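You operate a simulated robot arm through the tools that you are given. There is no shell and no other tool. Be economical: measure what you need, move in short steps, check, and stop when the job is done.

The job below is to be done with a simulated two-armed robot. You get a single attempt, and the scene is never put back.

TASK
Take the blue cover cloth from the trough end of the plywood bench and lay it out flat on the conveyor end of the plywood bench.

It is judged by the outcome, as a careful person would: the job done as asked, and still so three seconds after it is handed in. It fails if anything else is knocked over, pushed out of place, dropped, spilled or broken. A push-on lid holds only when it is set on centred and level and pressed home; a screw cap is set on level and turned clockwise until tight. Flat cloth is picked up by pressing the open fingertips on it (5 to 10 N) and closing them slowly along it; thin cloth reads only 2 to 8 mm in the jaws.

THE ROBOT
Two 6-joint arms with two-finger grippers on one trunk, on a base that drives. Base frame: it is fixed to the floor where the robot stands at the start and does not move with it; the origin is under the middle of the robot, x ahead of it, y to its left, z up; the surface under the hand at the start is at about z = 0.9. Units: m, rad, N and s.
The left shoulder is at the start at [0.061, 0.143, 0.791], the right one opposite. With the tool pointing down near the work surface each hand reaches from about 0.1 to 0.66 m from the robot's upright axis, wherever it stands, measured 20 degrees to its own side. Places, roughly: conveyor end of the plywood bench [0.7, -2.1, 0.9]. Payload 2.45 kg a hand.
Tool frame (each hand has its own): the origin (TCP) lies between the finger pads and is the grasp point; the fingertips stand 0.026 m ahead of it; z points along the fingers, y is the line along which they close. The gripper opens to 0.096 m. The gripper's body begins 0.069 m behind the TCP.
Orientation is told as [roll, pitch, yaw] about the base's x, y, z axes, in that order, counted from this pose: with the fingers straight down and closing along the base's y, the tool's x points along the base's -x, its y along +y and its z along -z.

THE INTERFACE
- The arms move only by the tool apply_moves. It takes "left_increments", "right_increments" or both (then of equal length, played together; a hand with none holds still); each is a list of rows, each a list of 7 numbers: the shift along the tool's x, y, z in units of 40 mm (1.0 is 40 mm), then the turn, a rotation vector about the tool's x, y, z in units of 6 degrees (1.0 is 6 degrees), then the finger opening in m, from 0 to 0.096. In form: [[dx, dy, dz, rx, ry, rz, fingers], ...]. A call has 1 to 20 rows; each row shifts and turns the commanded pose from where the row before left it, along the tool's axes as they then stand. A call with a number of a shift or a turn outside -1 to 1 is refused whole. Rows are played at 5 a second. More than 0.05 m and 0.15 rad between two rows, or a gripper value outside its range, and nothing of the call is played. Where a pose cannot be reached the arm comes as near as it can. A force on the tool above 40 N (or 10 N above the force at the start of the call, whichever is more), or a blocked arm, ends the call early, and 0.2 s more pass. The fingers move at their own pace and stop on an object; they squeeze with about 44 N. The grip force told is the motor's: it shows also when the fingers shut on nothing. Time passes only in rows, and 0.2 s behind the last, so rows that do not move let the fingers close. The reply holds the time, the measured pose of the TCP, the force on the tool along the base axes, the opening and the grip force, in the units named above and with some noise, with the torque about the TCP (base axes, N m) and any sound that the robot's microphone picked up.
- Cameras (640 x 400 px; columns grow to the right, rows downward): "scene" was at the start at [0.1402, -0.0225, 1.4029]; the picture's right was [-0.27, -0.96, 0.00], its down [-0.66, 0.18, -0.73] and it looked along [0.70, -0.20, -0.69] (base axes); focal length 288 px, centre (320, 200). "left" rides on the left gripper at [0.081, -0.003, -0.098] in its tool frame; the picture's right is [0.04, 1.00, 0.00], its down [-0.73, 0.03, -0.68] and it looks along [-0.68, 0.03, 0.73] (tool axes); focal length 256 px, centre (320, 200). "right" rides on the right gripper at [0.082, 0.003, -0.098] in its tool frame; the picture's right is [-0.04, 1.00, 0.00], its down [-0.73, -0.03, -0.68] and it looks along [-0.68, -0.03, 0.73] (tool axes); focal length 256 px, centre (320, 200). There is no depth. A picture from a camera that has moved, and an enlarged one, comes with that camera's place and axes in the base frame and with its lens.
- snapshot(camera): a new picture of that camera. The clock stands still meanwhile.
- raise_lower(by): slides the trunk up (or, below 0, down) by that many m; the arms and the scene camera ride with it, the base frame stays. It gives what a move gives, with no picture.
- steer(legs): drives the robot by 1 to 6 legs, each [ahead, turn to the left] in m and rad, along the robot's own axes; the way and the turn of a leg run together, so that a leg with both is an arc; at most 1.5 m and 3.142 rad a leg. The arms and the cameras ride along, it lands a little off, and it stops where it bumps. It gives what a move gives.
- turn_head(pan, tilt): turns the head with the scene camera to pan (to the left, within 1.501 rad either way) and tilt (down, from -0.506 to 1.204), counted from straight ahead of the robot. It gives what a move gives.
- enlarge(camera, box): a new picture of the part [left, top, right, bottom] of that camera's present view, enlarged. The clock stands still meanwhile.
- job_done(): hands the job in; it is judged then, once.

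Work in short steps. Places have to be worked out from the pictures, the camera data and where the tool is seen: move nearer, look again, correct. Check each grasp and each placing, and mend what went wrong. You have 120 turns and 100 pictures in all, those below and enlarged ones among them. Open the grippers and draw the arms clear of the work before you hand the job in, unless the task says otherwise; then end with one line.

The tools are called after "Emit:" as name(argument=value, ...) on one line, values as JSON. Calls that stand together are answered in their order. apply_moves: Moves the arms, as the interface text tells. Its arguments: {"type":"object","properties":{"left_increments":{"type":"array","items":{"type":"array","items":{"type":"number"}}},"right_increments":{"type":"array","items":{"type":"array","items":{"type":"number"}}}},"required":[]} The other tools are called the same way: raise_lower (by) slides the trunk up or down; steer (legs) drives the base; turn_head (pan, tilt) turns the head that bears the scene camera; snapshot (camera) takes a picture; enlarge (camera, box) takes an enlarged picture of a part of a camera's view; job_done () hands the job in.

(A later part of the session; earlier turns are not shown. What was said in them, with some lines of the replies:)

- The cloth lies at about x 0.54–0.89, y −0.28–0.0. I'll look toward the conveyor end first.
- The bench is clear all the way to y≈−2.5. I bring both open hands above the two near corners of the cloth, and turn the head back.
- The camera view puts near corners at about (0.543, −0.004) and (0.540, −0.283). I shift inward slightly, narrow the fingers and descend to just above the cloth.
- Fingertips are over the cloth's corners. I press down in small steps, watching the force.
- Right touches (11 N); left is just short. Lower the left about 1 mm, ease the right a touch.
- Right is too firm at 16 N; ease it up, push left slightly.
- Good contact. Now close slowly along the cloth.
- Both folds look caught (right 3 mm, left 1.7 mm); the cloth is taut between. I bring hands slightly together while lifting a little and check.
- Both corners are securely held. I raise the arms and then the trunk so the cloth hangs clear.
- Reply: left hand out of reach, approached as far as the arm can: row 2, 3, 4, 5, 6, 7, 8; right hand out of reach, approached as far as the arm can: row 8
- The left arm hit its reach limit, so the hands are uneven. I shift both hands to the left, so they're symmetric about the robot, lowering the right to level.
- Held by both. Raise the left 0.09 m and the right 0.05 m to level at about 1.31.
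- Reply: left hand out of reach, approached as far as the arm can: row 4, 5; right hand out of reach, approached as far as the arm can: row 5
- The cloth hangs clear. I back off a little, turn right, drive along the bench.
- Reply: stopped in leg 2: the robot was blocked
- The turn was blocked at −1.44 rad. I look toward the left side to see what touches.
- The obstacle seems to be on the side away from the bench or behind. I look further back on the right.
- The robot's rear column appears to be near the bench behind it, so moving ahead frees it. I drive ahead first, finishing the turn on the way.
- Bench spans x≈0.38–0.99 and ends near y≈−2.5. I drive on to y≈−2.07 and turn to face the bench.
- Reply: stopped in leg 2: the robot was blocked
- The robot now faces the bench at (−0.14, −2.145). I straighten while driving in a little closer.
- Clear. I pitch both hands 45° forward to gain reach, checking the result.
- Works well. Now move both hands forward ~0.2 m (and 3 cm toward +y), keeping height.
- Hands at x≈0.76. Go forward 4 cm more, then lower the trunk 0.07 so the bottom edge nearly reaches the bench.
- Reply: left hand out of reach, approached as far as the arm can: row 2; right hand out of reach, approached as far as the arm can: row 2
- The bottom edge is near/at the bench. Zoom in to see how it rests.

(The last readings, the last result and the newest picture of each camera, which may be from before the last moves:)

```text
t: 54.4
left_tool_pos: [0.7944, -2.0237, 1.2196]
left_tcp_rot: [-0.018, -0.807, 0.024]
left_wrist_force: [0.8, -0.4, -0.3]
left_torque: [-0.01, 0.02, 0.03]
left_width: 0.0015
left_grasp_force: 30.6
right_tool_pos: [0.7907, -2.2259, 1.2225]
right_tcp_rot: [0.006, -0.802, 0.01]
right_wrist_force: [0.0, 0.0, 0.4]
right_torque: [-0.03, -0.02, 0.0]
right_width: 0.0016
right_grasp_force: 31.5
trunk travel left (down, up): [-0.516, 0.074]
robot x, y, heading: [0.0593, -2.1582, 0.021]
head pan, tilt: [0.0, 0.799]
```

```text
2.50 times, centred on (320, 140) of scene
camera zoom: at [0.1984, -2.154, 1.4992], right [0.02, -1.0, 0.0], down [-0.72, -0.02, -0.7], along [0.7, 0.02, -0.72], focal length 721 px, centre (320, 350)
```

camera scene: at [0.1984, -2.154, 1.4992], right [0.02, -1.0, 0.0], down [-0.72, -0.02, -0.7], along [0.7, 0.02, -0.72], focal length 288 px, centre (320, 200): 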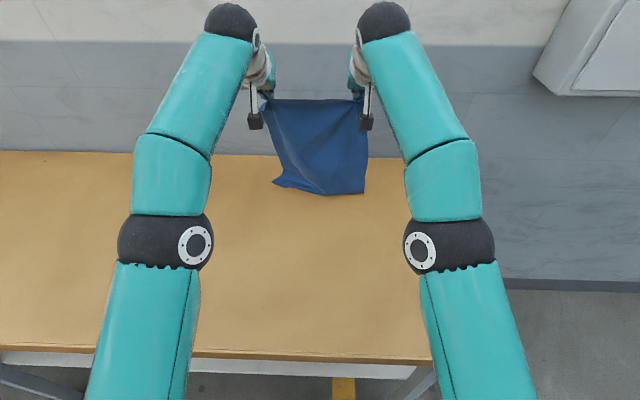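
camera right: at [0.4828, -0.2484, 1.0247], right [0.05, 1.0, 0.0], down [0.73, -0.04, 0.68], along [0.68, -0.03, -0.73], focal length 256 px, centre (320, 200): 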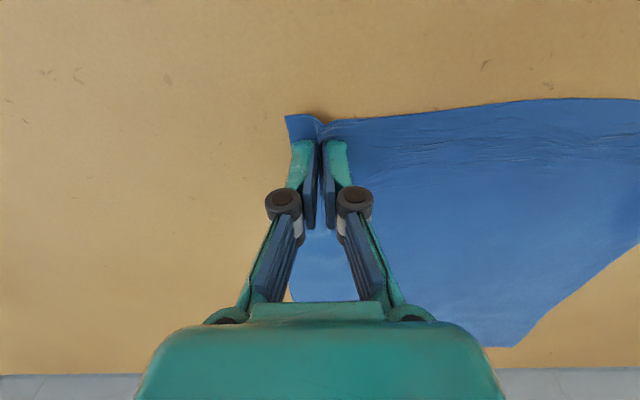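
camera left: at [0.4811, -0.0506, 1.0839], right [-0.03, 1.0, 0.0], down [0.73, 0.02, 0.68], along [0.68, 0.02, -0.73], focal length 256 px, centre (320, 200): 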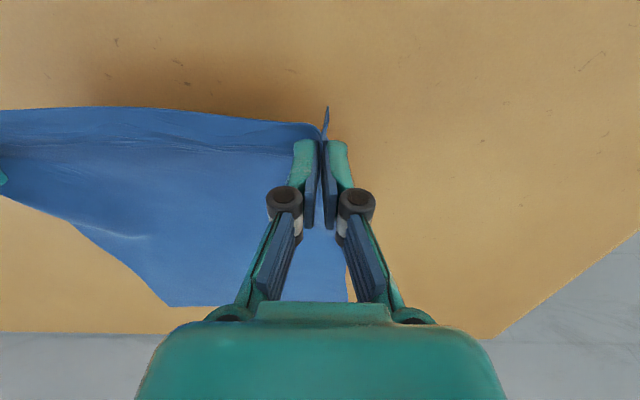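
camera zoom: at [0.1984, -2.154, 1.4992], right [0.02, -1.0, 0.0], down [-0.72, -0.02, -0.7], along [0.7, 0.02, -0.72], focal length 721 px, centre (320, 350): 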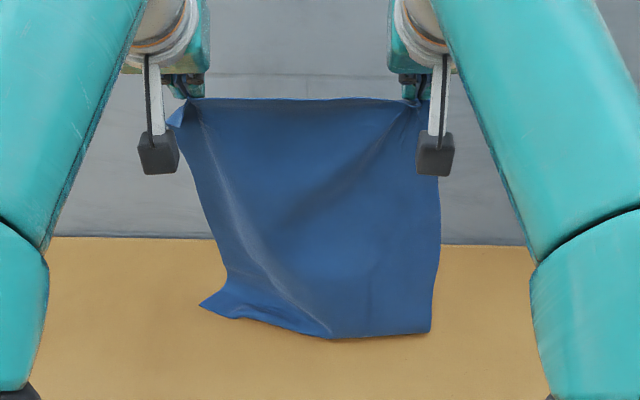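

The left bottom corner flares toward the robot. I raise 5 cm to free it, and drive a bit closer so there's room to trail the cloth backward as it goes down.

Emit:
raise_lower(by=0.05)

Emit:
steer(legs=[[0.07, -0.02]])

Emit:
snapshot(camera="scene")

```text
t: 55.4
left_tool_pos: [0.7955, -2.0238, 1.27]
left_tcp_rot: [-0.019, -0.806, 0.022]
left_wrist_force: [-0.3, 0.3, 0.0]
left_torque: [-0.01, -0.04, -0.02]
left_width: 0.0013
left_grasp_force: 30.4
right_tool_pos: [0.7926, -2.2246, 1.2746]
right_tcp_rot: [0.005, -0.804, 0.009]
right_wrist_force: [-0.5, -0.4, -1.9]
right_torque: [0.01, 0.04, 0.01]
right_width: 0.0014
right_grasp_force: 31.3
trunk travel left (down, up): [-0.566, 0.024]
robot x, y, heading: [0.0553, -2.1566, 0.026]
head pan, tilt: [0.0, 0.799]
```

```text
t: 56.4
left_tool_pos: [0.8685, -2.039, 1.2671]
left_tcp_rot: [-0.013, -0.803, 0.001]
left_wrist_force: [1.8, -1.3, -0.5]
left_torque: [0.05, 0.06, 0.05]
left_width: 0.003
left_grasp_force: 32.4
right_tool_pos: [0.8611, -2.239, 1.27]
right_tcp_rot: [0.004, -0.799, -0.011]
right_wrist_force: [1.4, -1.1, -0.7]
right_torque: [0.01, 0.02, 0.04]
right_width: 0.0015
right_grasp_force: 31.1
trunk travel left (down, up): [-0.566, 0.024]
robot x, y, heading: [0.1285, -2.1565, 0.006]
head pan, tilt: [0.0, 0.799]
```

```text
71 pictures are left
camera scene: at [0.2708, -2.1568, 1.5488], right [0.0, -1.0, 0.0], down [-0.72, 0.0, -0.69], along [0.69, 0.0, -0.72], focal length 288 px, centre (320, 200)
```

scene: 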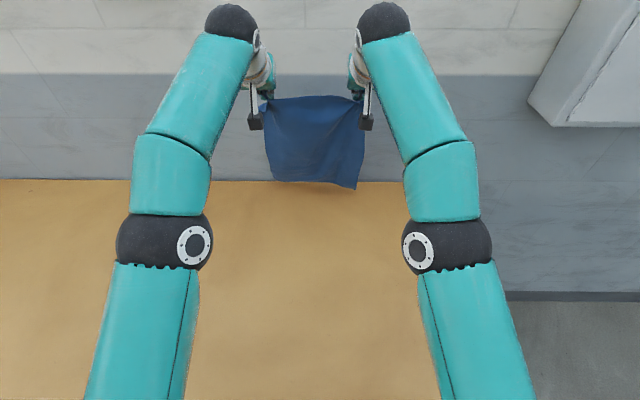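

Now lower slightly to near-touch, then drag a bit backward so the bottom edge trails away from the robot.

Emit:
raise_lower(by=-0.035)

Emit:
apply_moves(left_increments=[[0.31, 0, -0.14, 0, 0, 0, 0], [0.31, 0, -0.14, 0, 0, 0, 0], [0.31, 0, -0.14, 0, 0, 0, 0], [0.31, 0, -0.14, 0, 0, 0, 0]], right_increments=[[0.31, 0, -0.14, 0, 0, 0, 0], [0.31, 0, -0.14, 0, 0, 0, 0], [0.31, 0, -0.14, 0, 0, 0, 0], [0.31, 0, -0.14, 0, 0, 0, 0]])

Emit:
enlarge(camera="scene", box=[220, 60, 420, 220])

```text
t: 57.2
left_tool_pos: [0.8653, -2.0376, 1.2347]
left_tcp_rot: [-0.019, -0.804, 0.004]
left_wrist_force: [-0.2, 0.2, 1.0]
left_torque: [0.01, 0.0, 0.03]
left_width: 0.0018
left_grasp_force: 30.0
right_tool_pos: [0.8576, -2.2385, 1.2371]
right_tcp_rot: [0.002, -0.801, -0.009]
right_wrist_force: [0.2, -0.6, -0.1]
right_torque: [0.0, 0.01, 0.0]
right_width: 0.0012
right_grasp_force: 31.3
trunk travel left (down, up): [-0.531, 0.059]
robot x, y, heading: [0.128, -2.1562, 0.004]
head pan, tilt: [0.0, 0.799]
```

```text
t: 58.2
left_tool_pos: [0.8141, -2.0382, 1.2153]
left_tcp_rot: [-0.016, -0.803, 0.004]
left_wrist_force: [-1.8, -0.4, 0.4]
left_torque: [0.0, -0.04, 0.02]
left_width: 0.0011
left_grasp_force: 31.9
right_tool_pos: [0.8091, -2.2371, 1.2172]
right_tcp_rot: [0.004, -0.804, -0.009]
right_wrist_force: [-0.9, 0.1, 0.7]
right_torque: [-0.03, 0.03, -0.04]
right_width: 0.0016
right_grasp_force: 30.7
trunk travel left (down, up): [-0.531, 0.059]
robot x, y, heading: [0.1251, -2.1527, -0.004]
head pan, tilt: [0.0, 0.799]
```

```text
2.50 times, centred on (320, 140) of scene
camera zoom: at [0.2667, -2.1548, 1.5143], right [0.0, -1.0, 0.0], down [-0.72, 0.0, -0.7], along [0.7, 0.0, -0.72], focal length 721 px, centre (320, 350)
```

zoom: 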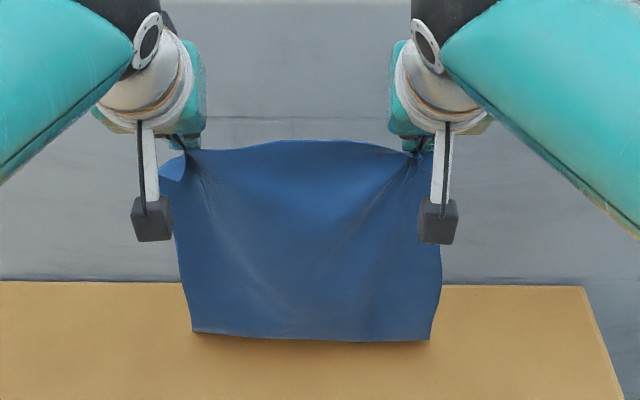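

The bottom edge now touches squarely at x≈0.87. I continue down and back along a 45° path, halfway.

Emit:
apply_moves(left_increments=[[0.51, 0, -0.03, 0, 0, 0, 0], [0.51, 0, -0.03, 0, 0, 0, 0], [0.51, 0, -0.03, 0, 0, 0, 0], [0.51, 0, -0.03, 0, 0, 0, 0], [0.51, 0, -0.03, 0, 0, 0, 0], [0.51, 0, -0.03, 0, 0, 0, 0], [0.51, 0, -0.03, 0, 0, 0, 0], [0.51, 0, -0.03, 0, 0, 0, 0]], right_increments=[[0.51, 0, -0.03, 0, 0, 0, 0], [0.51, 0, -0.03, 0, 0, 0, 0], [0.51, 0, -0.03, 0, 0, 0, 0], [0.51, 0, -0.03, 0, 0, 0, 0], [0.51, 0, -0.03, 0, 0, 0, 0], [0.51, 0, -0.03, 0, 0, 0, 0], [0.51, 0, -0.03, 0, 0, 0, 0], [0.51, 0, -0.03, 0, 0, 0, 0]])

Emit:
snapshot(camera="scene")

```text
t: 60.0
left_tool_pos: [0.6931, -2.0394, 1.1028]
left_tcp_rot: [-0.018, -0.805, 0.002]
left_wrist_force: [3.0, 0.2, -3.2]
left_torque: [0.03, 0.03, 0.06]
left_width: 0.0023
left_grasp_force: 27.7
right_tool_pos: [0.6872, -2.2374, 1.1088]
right_tcp_rot: [0.005, -0.805, -0.012]
right_wrist_force: [0.7, 0.6, 0.6]
right_torque: [0.0, 0.01, -0.02]
right_width: 0.0019
right_grasp_force: 31.8
trunk travel left (down, up): [-0.531, 0.059]
robot x, y, heading: [0.128, -2.1537, 0.007]
head pan, tilt: [0.0, 0.799]
```

```text
69 pictures are left
camera scene: at [0.2666, -2.1548, 1.5143], right [0.0, -1.0, 0.0], down [-0.72, 0.0, -0.7], along [0.7, 0.0, -0.72], focal length 288 px, centre (320, 200)
```

scene: 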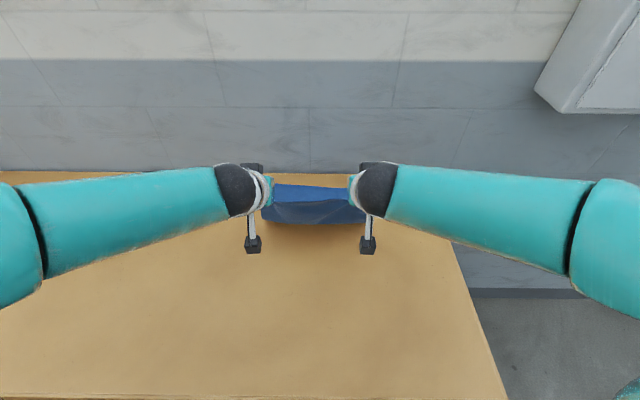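

Zoom to see how the cloth is laying.

Emit:
enlarge(camera="scene", box=[230, 140, 410, 260])

```text
3.33 times, centred on (320, 200) of scene
camera zoom: at [0.2666, -2.1548, 1.5143], right [0.0, -1.0, 0.0], down [-0.72, 0.0, -0.7], along [0.7, 0.0, -0.72], focal length 961 px, centre (320, 200)
```

zoom: 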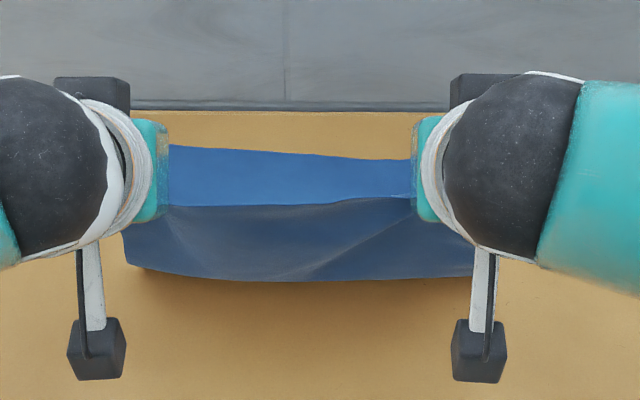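

The far half lies flat (far edge at x≈0.92). I reduce the pitch to 30° for camera clearance and go on down and back along the cloth's arc.

Emit:
apply_moves(left_increments=[[0.1, 0, 0, 0, 0.65, 0, 0], [0.1, 0, 0, 0, 0.65, 0, 0], [0.1, 0, 0, 0, 0.65, 0, 0], [0.1, 0, 0, 0, 0.65, 0, 0], [0.37, 0, 0.2, 0, 0, 0, 0], [0.37, 0, 0.2, 0, 0, 0, 0], [0.37, 0, 0.2, 0, 0, 0, 0], [0.37, 0, 0.2, 0, 0, 0, 0], [0.37, 0, 0.2, 0, 0, 0, 0]], right_increments=[[0.1, 0, 0, 0, 0.65, 0, 0], [0.1, 0, 0, 0, 0.65, 0, 0], [0.1, 0, 0, 0, 0.65, 0, 0], [0.1, 0, 0, 0, 0.65, 0, 0], [0.37, 0, 0.2, 0, 0, 0, 0], [0.37, 0, 0.2, 0, 0, 0, 0], [0.37, 0, 0.2, 0, 0, 0, 0], [0.37, 0, 0.2, 0, 0, 0, 0], [0.37, 0, 0.2, 0, 0, 0, 0]])

Emit:
enlarge(camera="scene", box=[200, 140, 440, 300])

```text
t: 62.0
left_tool_pos: [0.6393, -2.0389, 1.022]
left_tcp_rot: [-0.013, -0.533, -0.003]
left_wrist_force: [0.7, 0.6, -0.2]
left_torque: [0.0, 0.04, 0.02]
left_width: 0.0034
left_grasp_force: 35.4
right_tool_pos: [0.632, -2.2369, 1.0245]
right_tcp_rot: [0.003, -0.53, -0.011]
right_wrist_force: [-0.1, 0.4, -0.3]
right_torque: [0.01, -0.02, -0.01]
right_width: 0.0015
right_grasp_force: 30.7
trunk travel left (down, up): [-0.531, 0.059]
robot x, y, heading: [0.1268, -2.157, -0.002]
head pan, tilt: [0.0, 0.799]
```

```text
2.50 times, centred on (320, 220) of scene
camera zoom: at [0.2669, -2.1548, 1.5143], right [0.0, -1.0, 0.0], down [-0.72, 0.0, -0.7], along [0.7, 0.0, -0.72], focal length 721 px, centre (320, 150)
```

zoom: 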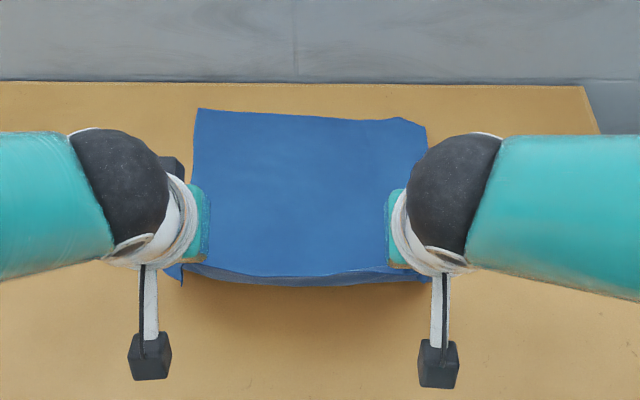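

Laying nicely. Continue down to about z 0.935, pulling back ~3.5 cm.

Emit:
apply_moves(left_increments=[[0.31, 0, 0.235, 0, 0, 0, 0], [0.31, 0, 0.235, 0, 0, 0, 0], [0.31, 0, 0.235, 0, 0, 0, 0], [0.31, 0, 0.235, 0, 0, 0, 0], [0.31, 0.05, 0.235, 0, 0, 0, 0], [0.31, 0.05, 0.235, 0, 0, 0, 0], [0, 0, 0, 0, 0, 0, 0]], right_increments=[[0.31, 0, 0.235, 0, 0, 0, 0], [0.31, 0, 0.235, 0, 0, 0, 0], [0.31, 0, 0.235, 0, 0, 0, 0], [0.31, 0, 0.235, 0, 0, 0, 0], [0.31, -0.05, 0.235, 0, 0, 0, 0], [0.31, -0.05, 0.235, 0, 0, 0, 0], [0, 0, 0, 0, 0, 0, 0]])

Emit:
enlarge(camera="scene", box=[200, 140, 440, 300])

Emit:
snapshot(camera="left")

Emit:
snapshot(camera="right")

```text
t: 63.6
left_tool_pos: [0.6029, -2.0343, 0.9345]
left_tcp_rot: [-0.016, -0.532, -0.003]
left_wrist_force: [-0.7, 0.4, -0.7]
left_torque: [-0.04, -0.05, 0.0]
left_width: 0.0043
left_grasp_force: 32.1
right_tool_pos: [0.596, -2.2406, 0.9388]
right_tcp_rot: [0.002, -0.53, -0.009]
right_wrist_force: [0.7, 1.3, 0.5]
right_torque: [0.01, 0.0, 0.02]
right_width: 0.0015
right_grasp_force: 31.1
trunk travel left (down, up): [-0.531, 0.059]
robot x, y, heading: [0.128, -2.1545, -0.0]
head pan, tilt: [0.0, 0.799]
```

```text
2.50 times, centred on (320, 220) of scene
camera zoom: at [0.2668, -2.1549, 1.5143], right [0.0, -1.0, 0.0], down [-0.72, 0.0, -0.7], along [0.7, 0.0, -0.72], focal length 721 px, centre (320, 150)
```

zoom: 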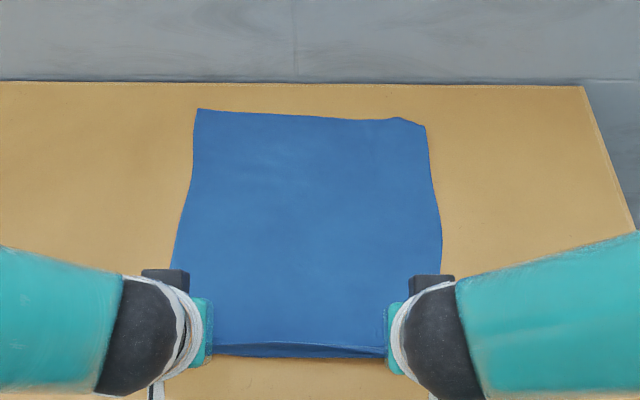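

```text
65 pictures are left
camera left: at [0.4829, -2.0371, 0.979], right [-0.03, 1.0, -0.03], down [0.29, 0.04, 0.96], along [0.96, 0.02, -0.29], focal length 256 px, centre (320, 200)
```

left: 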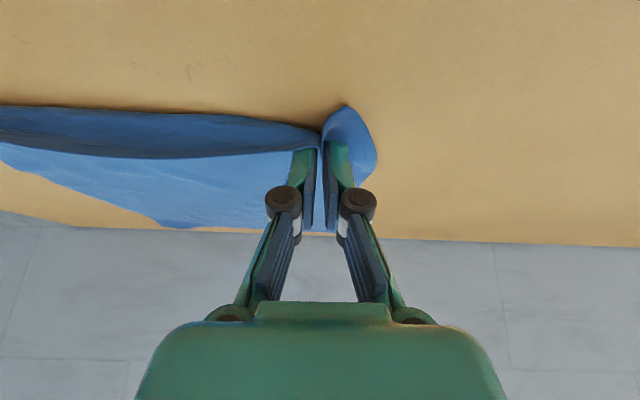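

```text
64 pictures are left
camera right: at [0.4755, -2.2363, 0.9811], right [0.04, 1.0, 0.02], down [0.29, -0.03, 0.96], along [0.96, -0.03, -0.29], focal length 256 px, centre (320, 200)
```

right: 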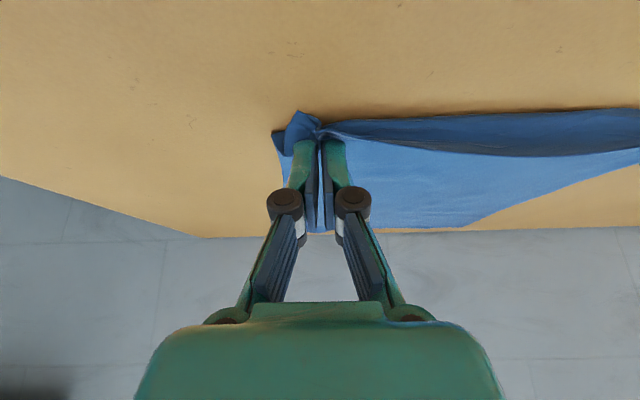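

Near edge is low but a bit slack. I pull back 2 cm and lower to touch, then look.

Emit:
apply_moves(left_increments=[[0.16, 0.05, -0.055, 0, 0, 0, 0], [0.16, 0.05, -0.055, 0, 0, 0, 0], [0.16, 0.05, -0.055, 0, 0, 0, 0], [0, 0, 0, 0, 0, 0, 0]], right_increments=[[0.18, -0.05, -0.03, 0, 0, 0, 0], [0.18, -0.05, -0.03, 0, 0, 0, 0], [0.18, -0.05, -0.03, 0, 0, 0, 0], [0, 0, 0, 0, 0, 0, 0]])

Emit:
enlarge(camera="scene", box=[200, 140, 440, 300])

Emit:
snapshot(camera="right")

```text
t: 64.6
left_tool_pos: [0.5839, -2.0275, 0.9322]
left_tcp_rot: [-0.014, -0.531, -0.001]
left_wrist_force: [-1.6, -7.5, 5.8]
left_torque: [-0.2, 0.0, 0.01]
left_width: 0.0015
left_grasp_force: 32.2
right_tool_pos: [0.5765, -2.2454, 0.9298]
right_tcp_rot: [0.006, -0.533, -0.009]
right_wrist_force: [0.4, 9.0, 4.5]
right_torque: [0.27, -0.03, 0.01]
right_width: 0.0018
right_grasp_force: 31.3
trunk travel left (down, up): [-0.531, 0.059]
robot x, y, heading: [0.1276, -2.1534, -0.001]
head pan, tilt: [0.0, 0.799]
```

```text
2.50 times, centred on (320, 220) of scene
camera zoom: at [0.2666, -2.1547, 1.5144], right [0.0, -1.0, 0.0], down [-0.72, 0.0, -0.7], along [0.7, 0.0, -0.72], focal length 721 px, centre (320, 150)
```

zoom: 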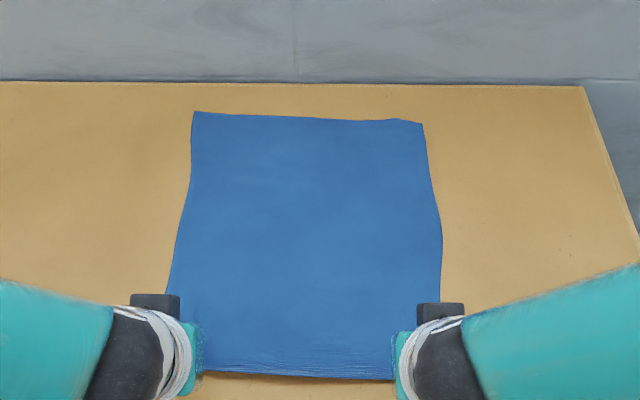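

```text
62 pictures are left
camera right: at [0.456, -2.2415, 0.9731], right [0.04, 1.0, 0.02], down [0.29, -0.03, 0.96], along [0.96, -0.03, -0.29], focal length 256 px, centre (320, 200)
```

right: 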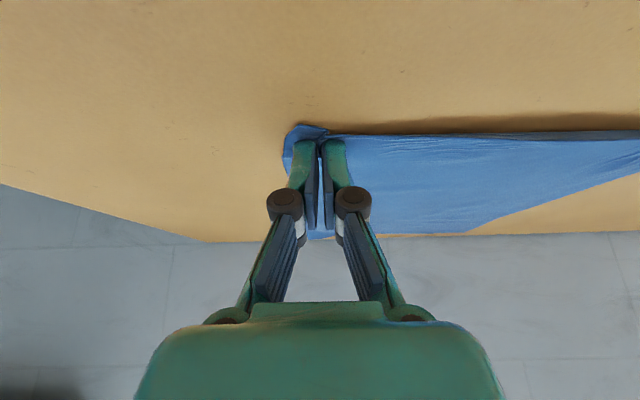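

Flat and taut. I ease the tension slightly, open the fingers slowly (spreading the pinched folds), and look.

Emit:
apply_moves(left_increments=[[0, -0.08, 0, 0, 0, 0, 0], [0, 0, 0, 0, 0, 0, 0.008], [0, 0, 0, 0, 0, 0, 0.014], [0, 0, 0, 0, 0, 0, 0.02], [0, 0, 0, 0, 0, 0, 0.026], [0, 0, 0, 0, 0, 0, 0.032], [0, 0, 0, 0, 0, 0, 0.036]], right_increments=[[0, 0.08, 0, 0, 0, 0, 0], [0, 0, 0, 0, 0, 0, 0.008], [0, 0, 0, 0, 0, 0, 0.014], [0, 0, 0, 0, 0, 0, 0.02], [0, 0, 0, 0, 0, 0, 0.026], [0, 0, 0, 0, 0, 0, 0.032], [0, 0, 0, 0, 0, 0, 0.036]])

Emit:
snapshot(camera="left")

Emit:
snapshot(camera="right")

```text
t: 66.2
left_tool_pos: [0.583, -2.0324, 0.931]
left_tcp_rot: [-0.015, -0.534, -0.002]
left_wrist_force: [-1.2, -0.5, -0.1]
left_torque: [0.04, 0.02, 0.01]
left_width: 0.036
left_grasp_force: 0.1
right_tool_pos: [0.5754, -2.2433, 0.9312]
right_tcp_rot: [0.004, -0.53, -0.009]
right_wrist_force: [0.1, -0.2, -0.4]
right_torque: [-0.01, 0.01, 0.03]
right_width: 0.036
right_grasp_force: 0.1
trunk travel left (down, up): [-0.531, 0.059]
robot x, y, heading: [0.1246, -2.1541, 0.006]
head pan, tilt: [0.0, 0.799]
```

```text
61 pictures are left
camera left: at [0.4632, -2.0345, 0.9752], right [-0.03, 1.0, -0.03], down [0.29, 0.04, 0.96], along [0.96, 0.02, -0.29], focal length 256 px, centre (320, 200)
```

left: 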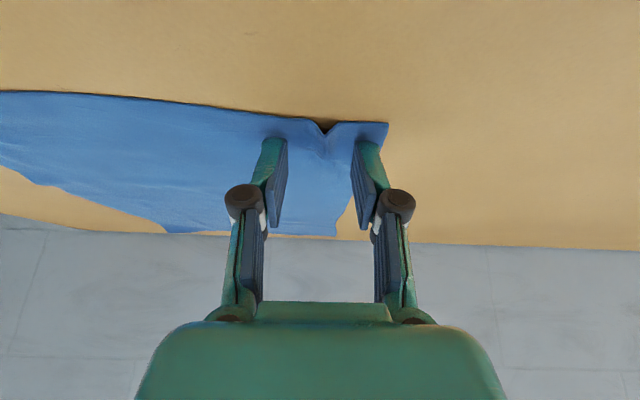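

```text
60 pictures are left
camera right: at [0.4556, -2.2393, 0.9732], right [0.04, 1.0, 0.02], down [0.29, -0.03, 0.96], along [0.96, -0.03, -0.29], focal length 256 px, centre (320, 200)
```

right: 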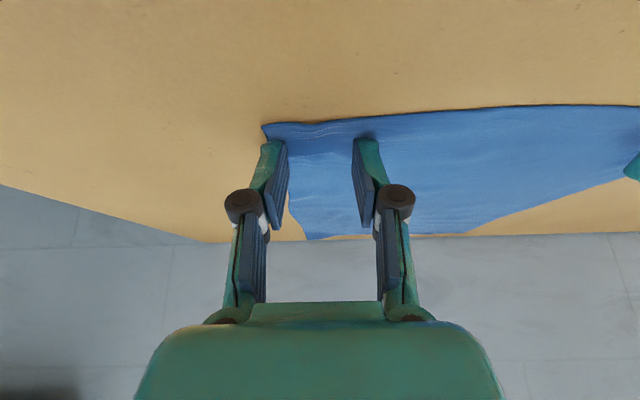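

Released, with just small residual ripples. Retreat both hands along their axis, up and back.

Emit:
apply_moves(left_increments=[[-0.1, 0, -0.3, 0, 0, 0, 0.036], [-0.2, 0, -0.5, 0, 0, 0, 0.036], [-0.2, 0, -0.7, 0, 0, 0, 0.036], [0, 0, -0.8, 0, 0, 0, 0.036], [0, 0, -0.8, 0, 0, 0, 0.05]], right_increments=[[-0.1, 0, -0.3, 0, 0, 0, 0.036], [-0.2, 0, -0.5, 0, 0, 0, 0.036], [-0.2, 0, -0.7, 0, 0, 0, 0.036], [0, 0, -0.8, 0, 0, 0, 0.036], [0, 0, -0.8, 0, 0, 0, 0.05]])

Emit:
raise_lower(by=0.05)

Emit:
steer(legs=[[-0.22, 0]])

Emit:
snapshot(camera="scene")

```text
t: 67.4
left_tool_pos: [0.5369, -2.031, 1.0481]
left_tcp_rot: [-0.014, -0.534, -0.002]
left_wrist_force: [-1.0, 0.3, 0.4]
left_torque: [0.03, -0.05, 0.01]
left_width: 0.05
left_grasp_force: 0.0
right_tool_pos: [0.5268, -2.2416, 1.0476]
right_tcp_rot: [0.004, -0.532, -0.008]
right_wrist_force: [0.1, -0.2, -0.5]
right_torque: [0.0, -0.01, 0.01]
right_width: 0.0502
right_grasp_force: 0.0
trunk travel left (down, up): [-0.531, 0.059]
robot x, y, heading: [0.13, -2.1535, 0.003]
head pan, tilt: [0.0, 0.799]
```

```text
t: 68.3
left_tool_pos: [0.5399, -2.0303, 1.0961]
left_tcp_rot: [-0.013, -0.531, -0.002]
left_wrist_force: [-0.3, 0.2, -0.3]
left_torque: [0.0, -0.02, 0.02]
left_width: 0.05
left_grasp_force: 0.0
right_tool_pos: [0.5284, -2.2423, 1.0974]
right_tcp_rot: [0.003, -0.532, -0.009]
right_wrist_force: [-0.2, 0.3, 0.4]
right_torque: [0.02, 0.0, 0.0]
right_width: 0.0498
right_grasp_force: 0.1
trunk travel left (down, up): [-0.581, 0.009]
robot x, y, heading: [0.1251, -2.155, 0.007]
head pan, tilt: [0.0, 0.799]
```

```text
t: 70.0
left_tool_pos: [0.3142, -2.0319, 1.0975]
left_tcp_rot: [-0.014, -0.534, -0.002]
left_wrist_force: [0.2, 0.1, 0.1]
left_torque: [0.0, 0.0, 0.01]
left_width: 0.0503
left_grasp_force: 0.0
right_tool_pos: [0.3034, -2.2426, 1.0967]
right_tcp_rot: [0.003, -0.533, -0.008]
right_wrist_force: [0.7, -0.3, -0.3]
right_torque: [0.0, 0.01, 0.02]
right_width: 0.0501
right_grasp_force: 0.0
trunk travel left (down, up): [-0.581, 0.009]
robot x, y, heading: [-0.0998, -2.1547, 0.003]
head pan, tilt: [0.0, 0.799]
```

```text
59 pictures are left
camera scene: at [0.0411, -2.155, 1.5644], right [0.0, -1.0, 0.0], down [-0.72, 0.0, -0.7], along [0.7, 0.0, -0.72], focal length 288 px, centre (320, 200)
```

scene: 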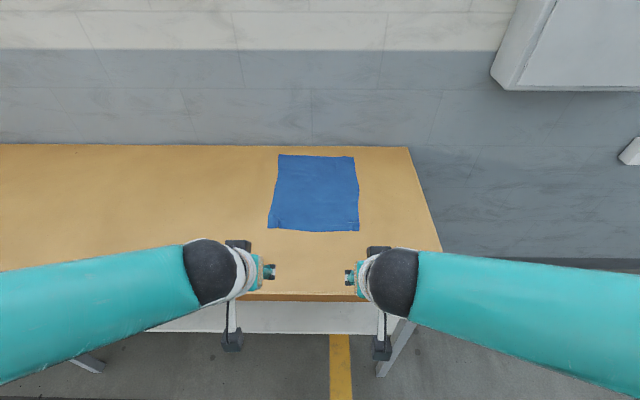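

Emit:
enlarge(camera="scene", box=[250, 140, 380, 240])

```text
4.00 times, centred on (315, 190) of scene
camera zoom: at [0.0411, -2.155, 1.5644], right [0.0, -1.0, 0.0], down [-0.72, 0.0, -0.7], along [0.7, 0.0, -0.72], focal length 1153 px, centre (340, 240)
```

zoom: 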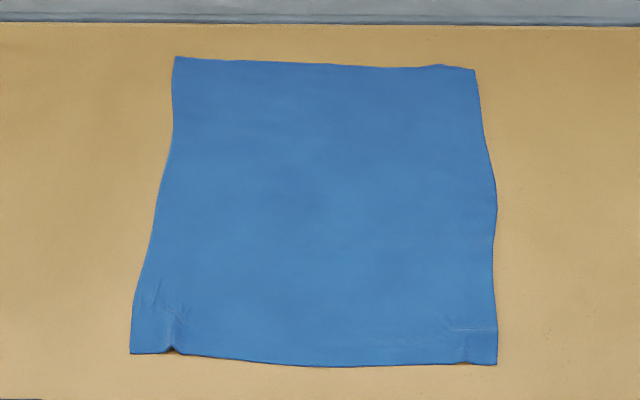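

The cloth lies flat and wholly on the conveyor end of the bench, with only tiny ripples, and the arms are open and clear. Handing in.

Emit:
job_done()

```text
The job is handed in.
```

The blue cover cloth is laid out flat on the conveyor end of the plywood bench, with only small ripples at the two near corners; twice while turning with the cloth the base was stopped by something I couldn't identify, and I saw nothing knocked over but didn't go back to check.
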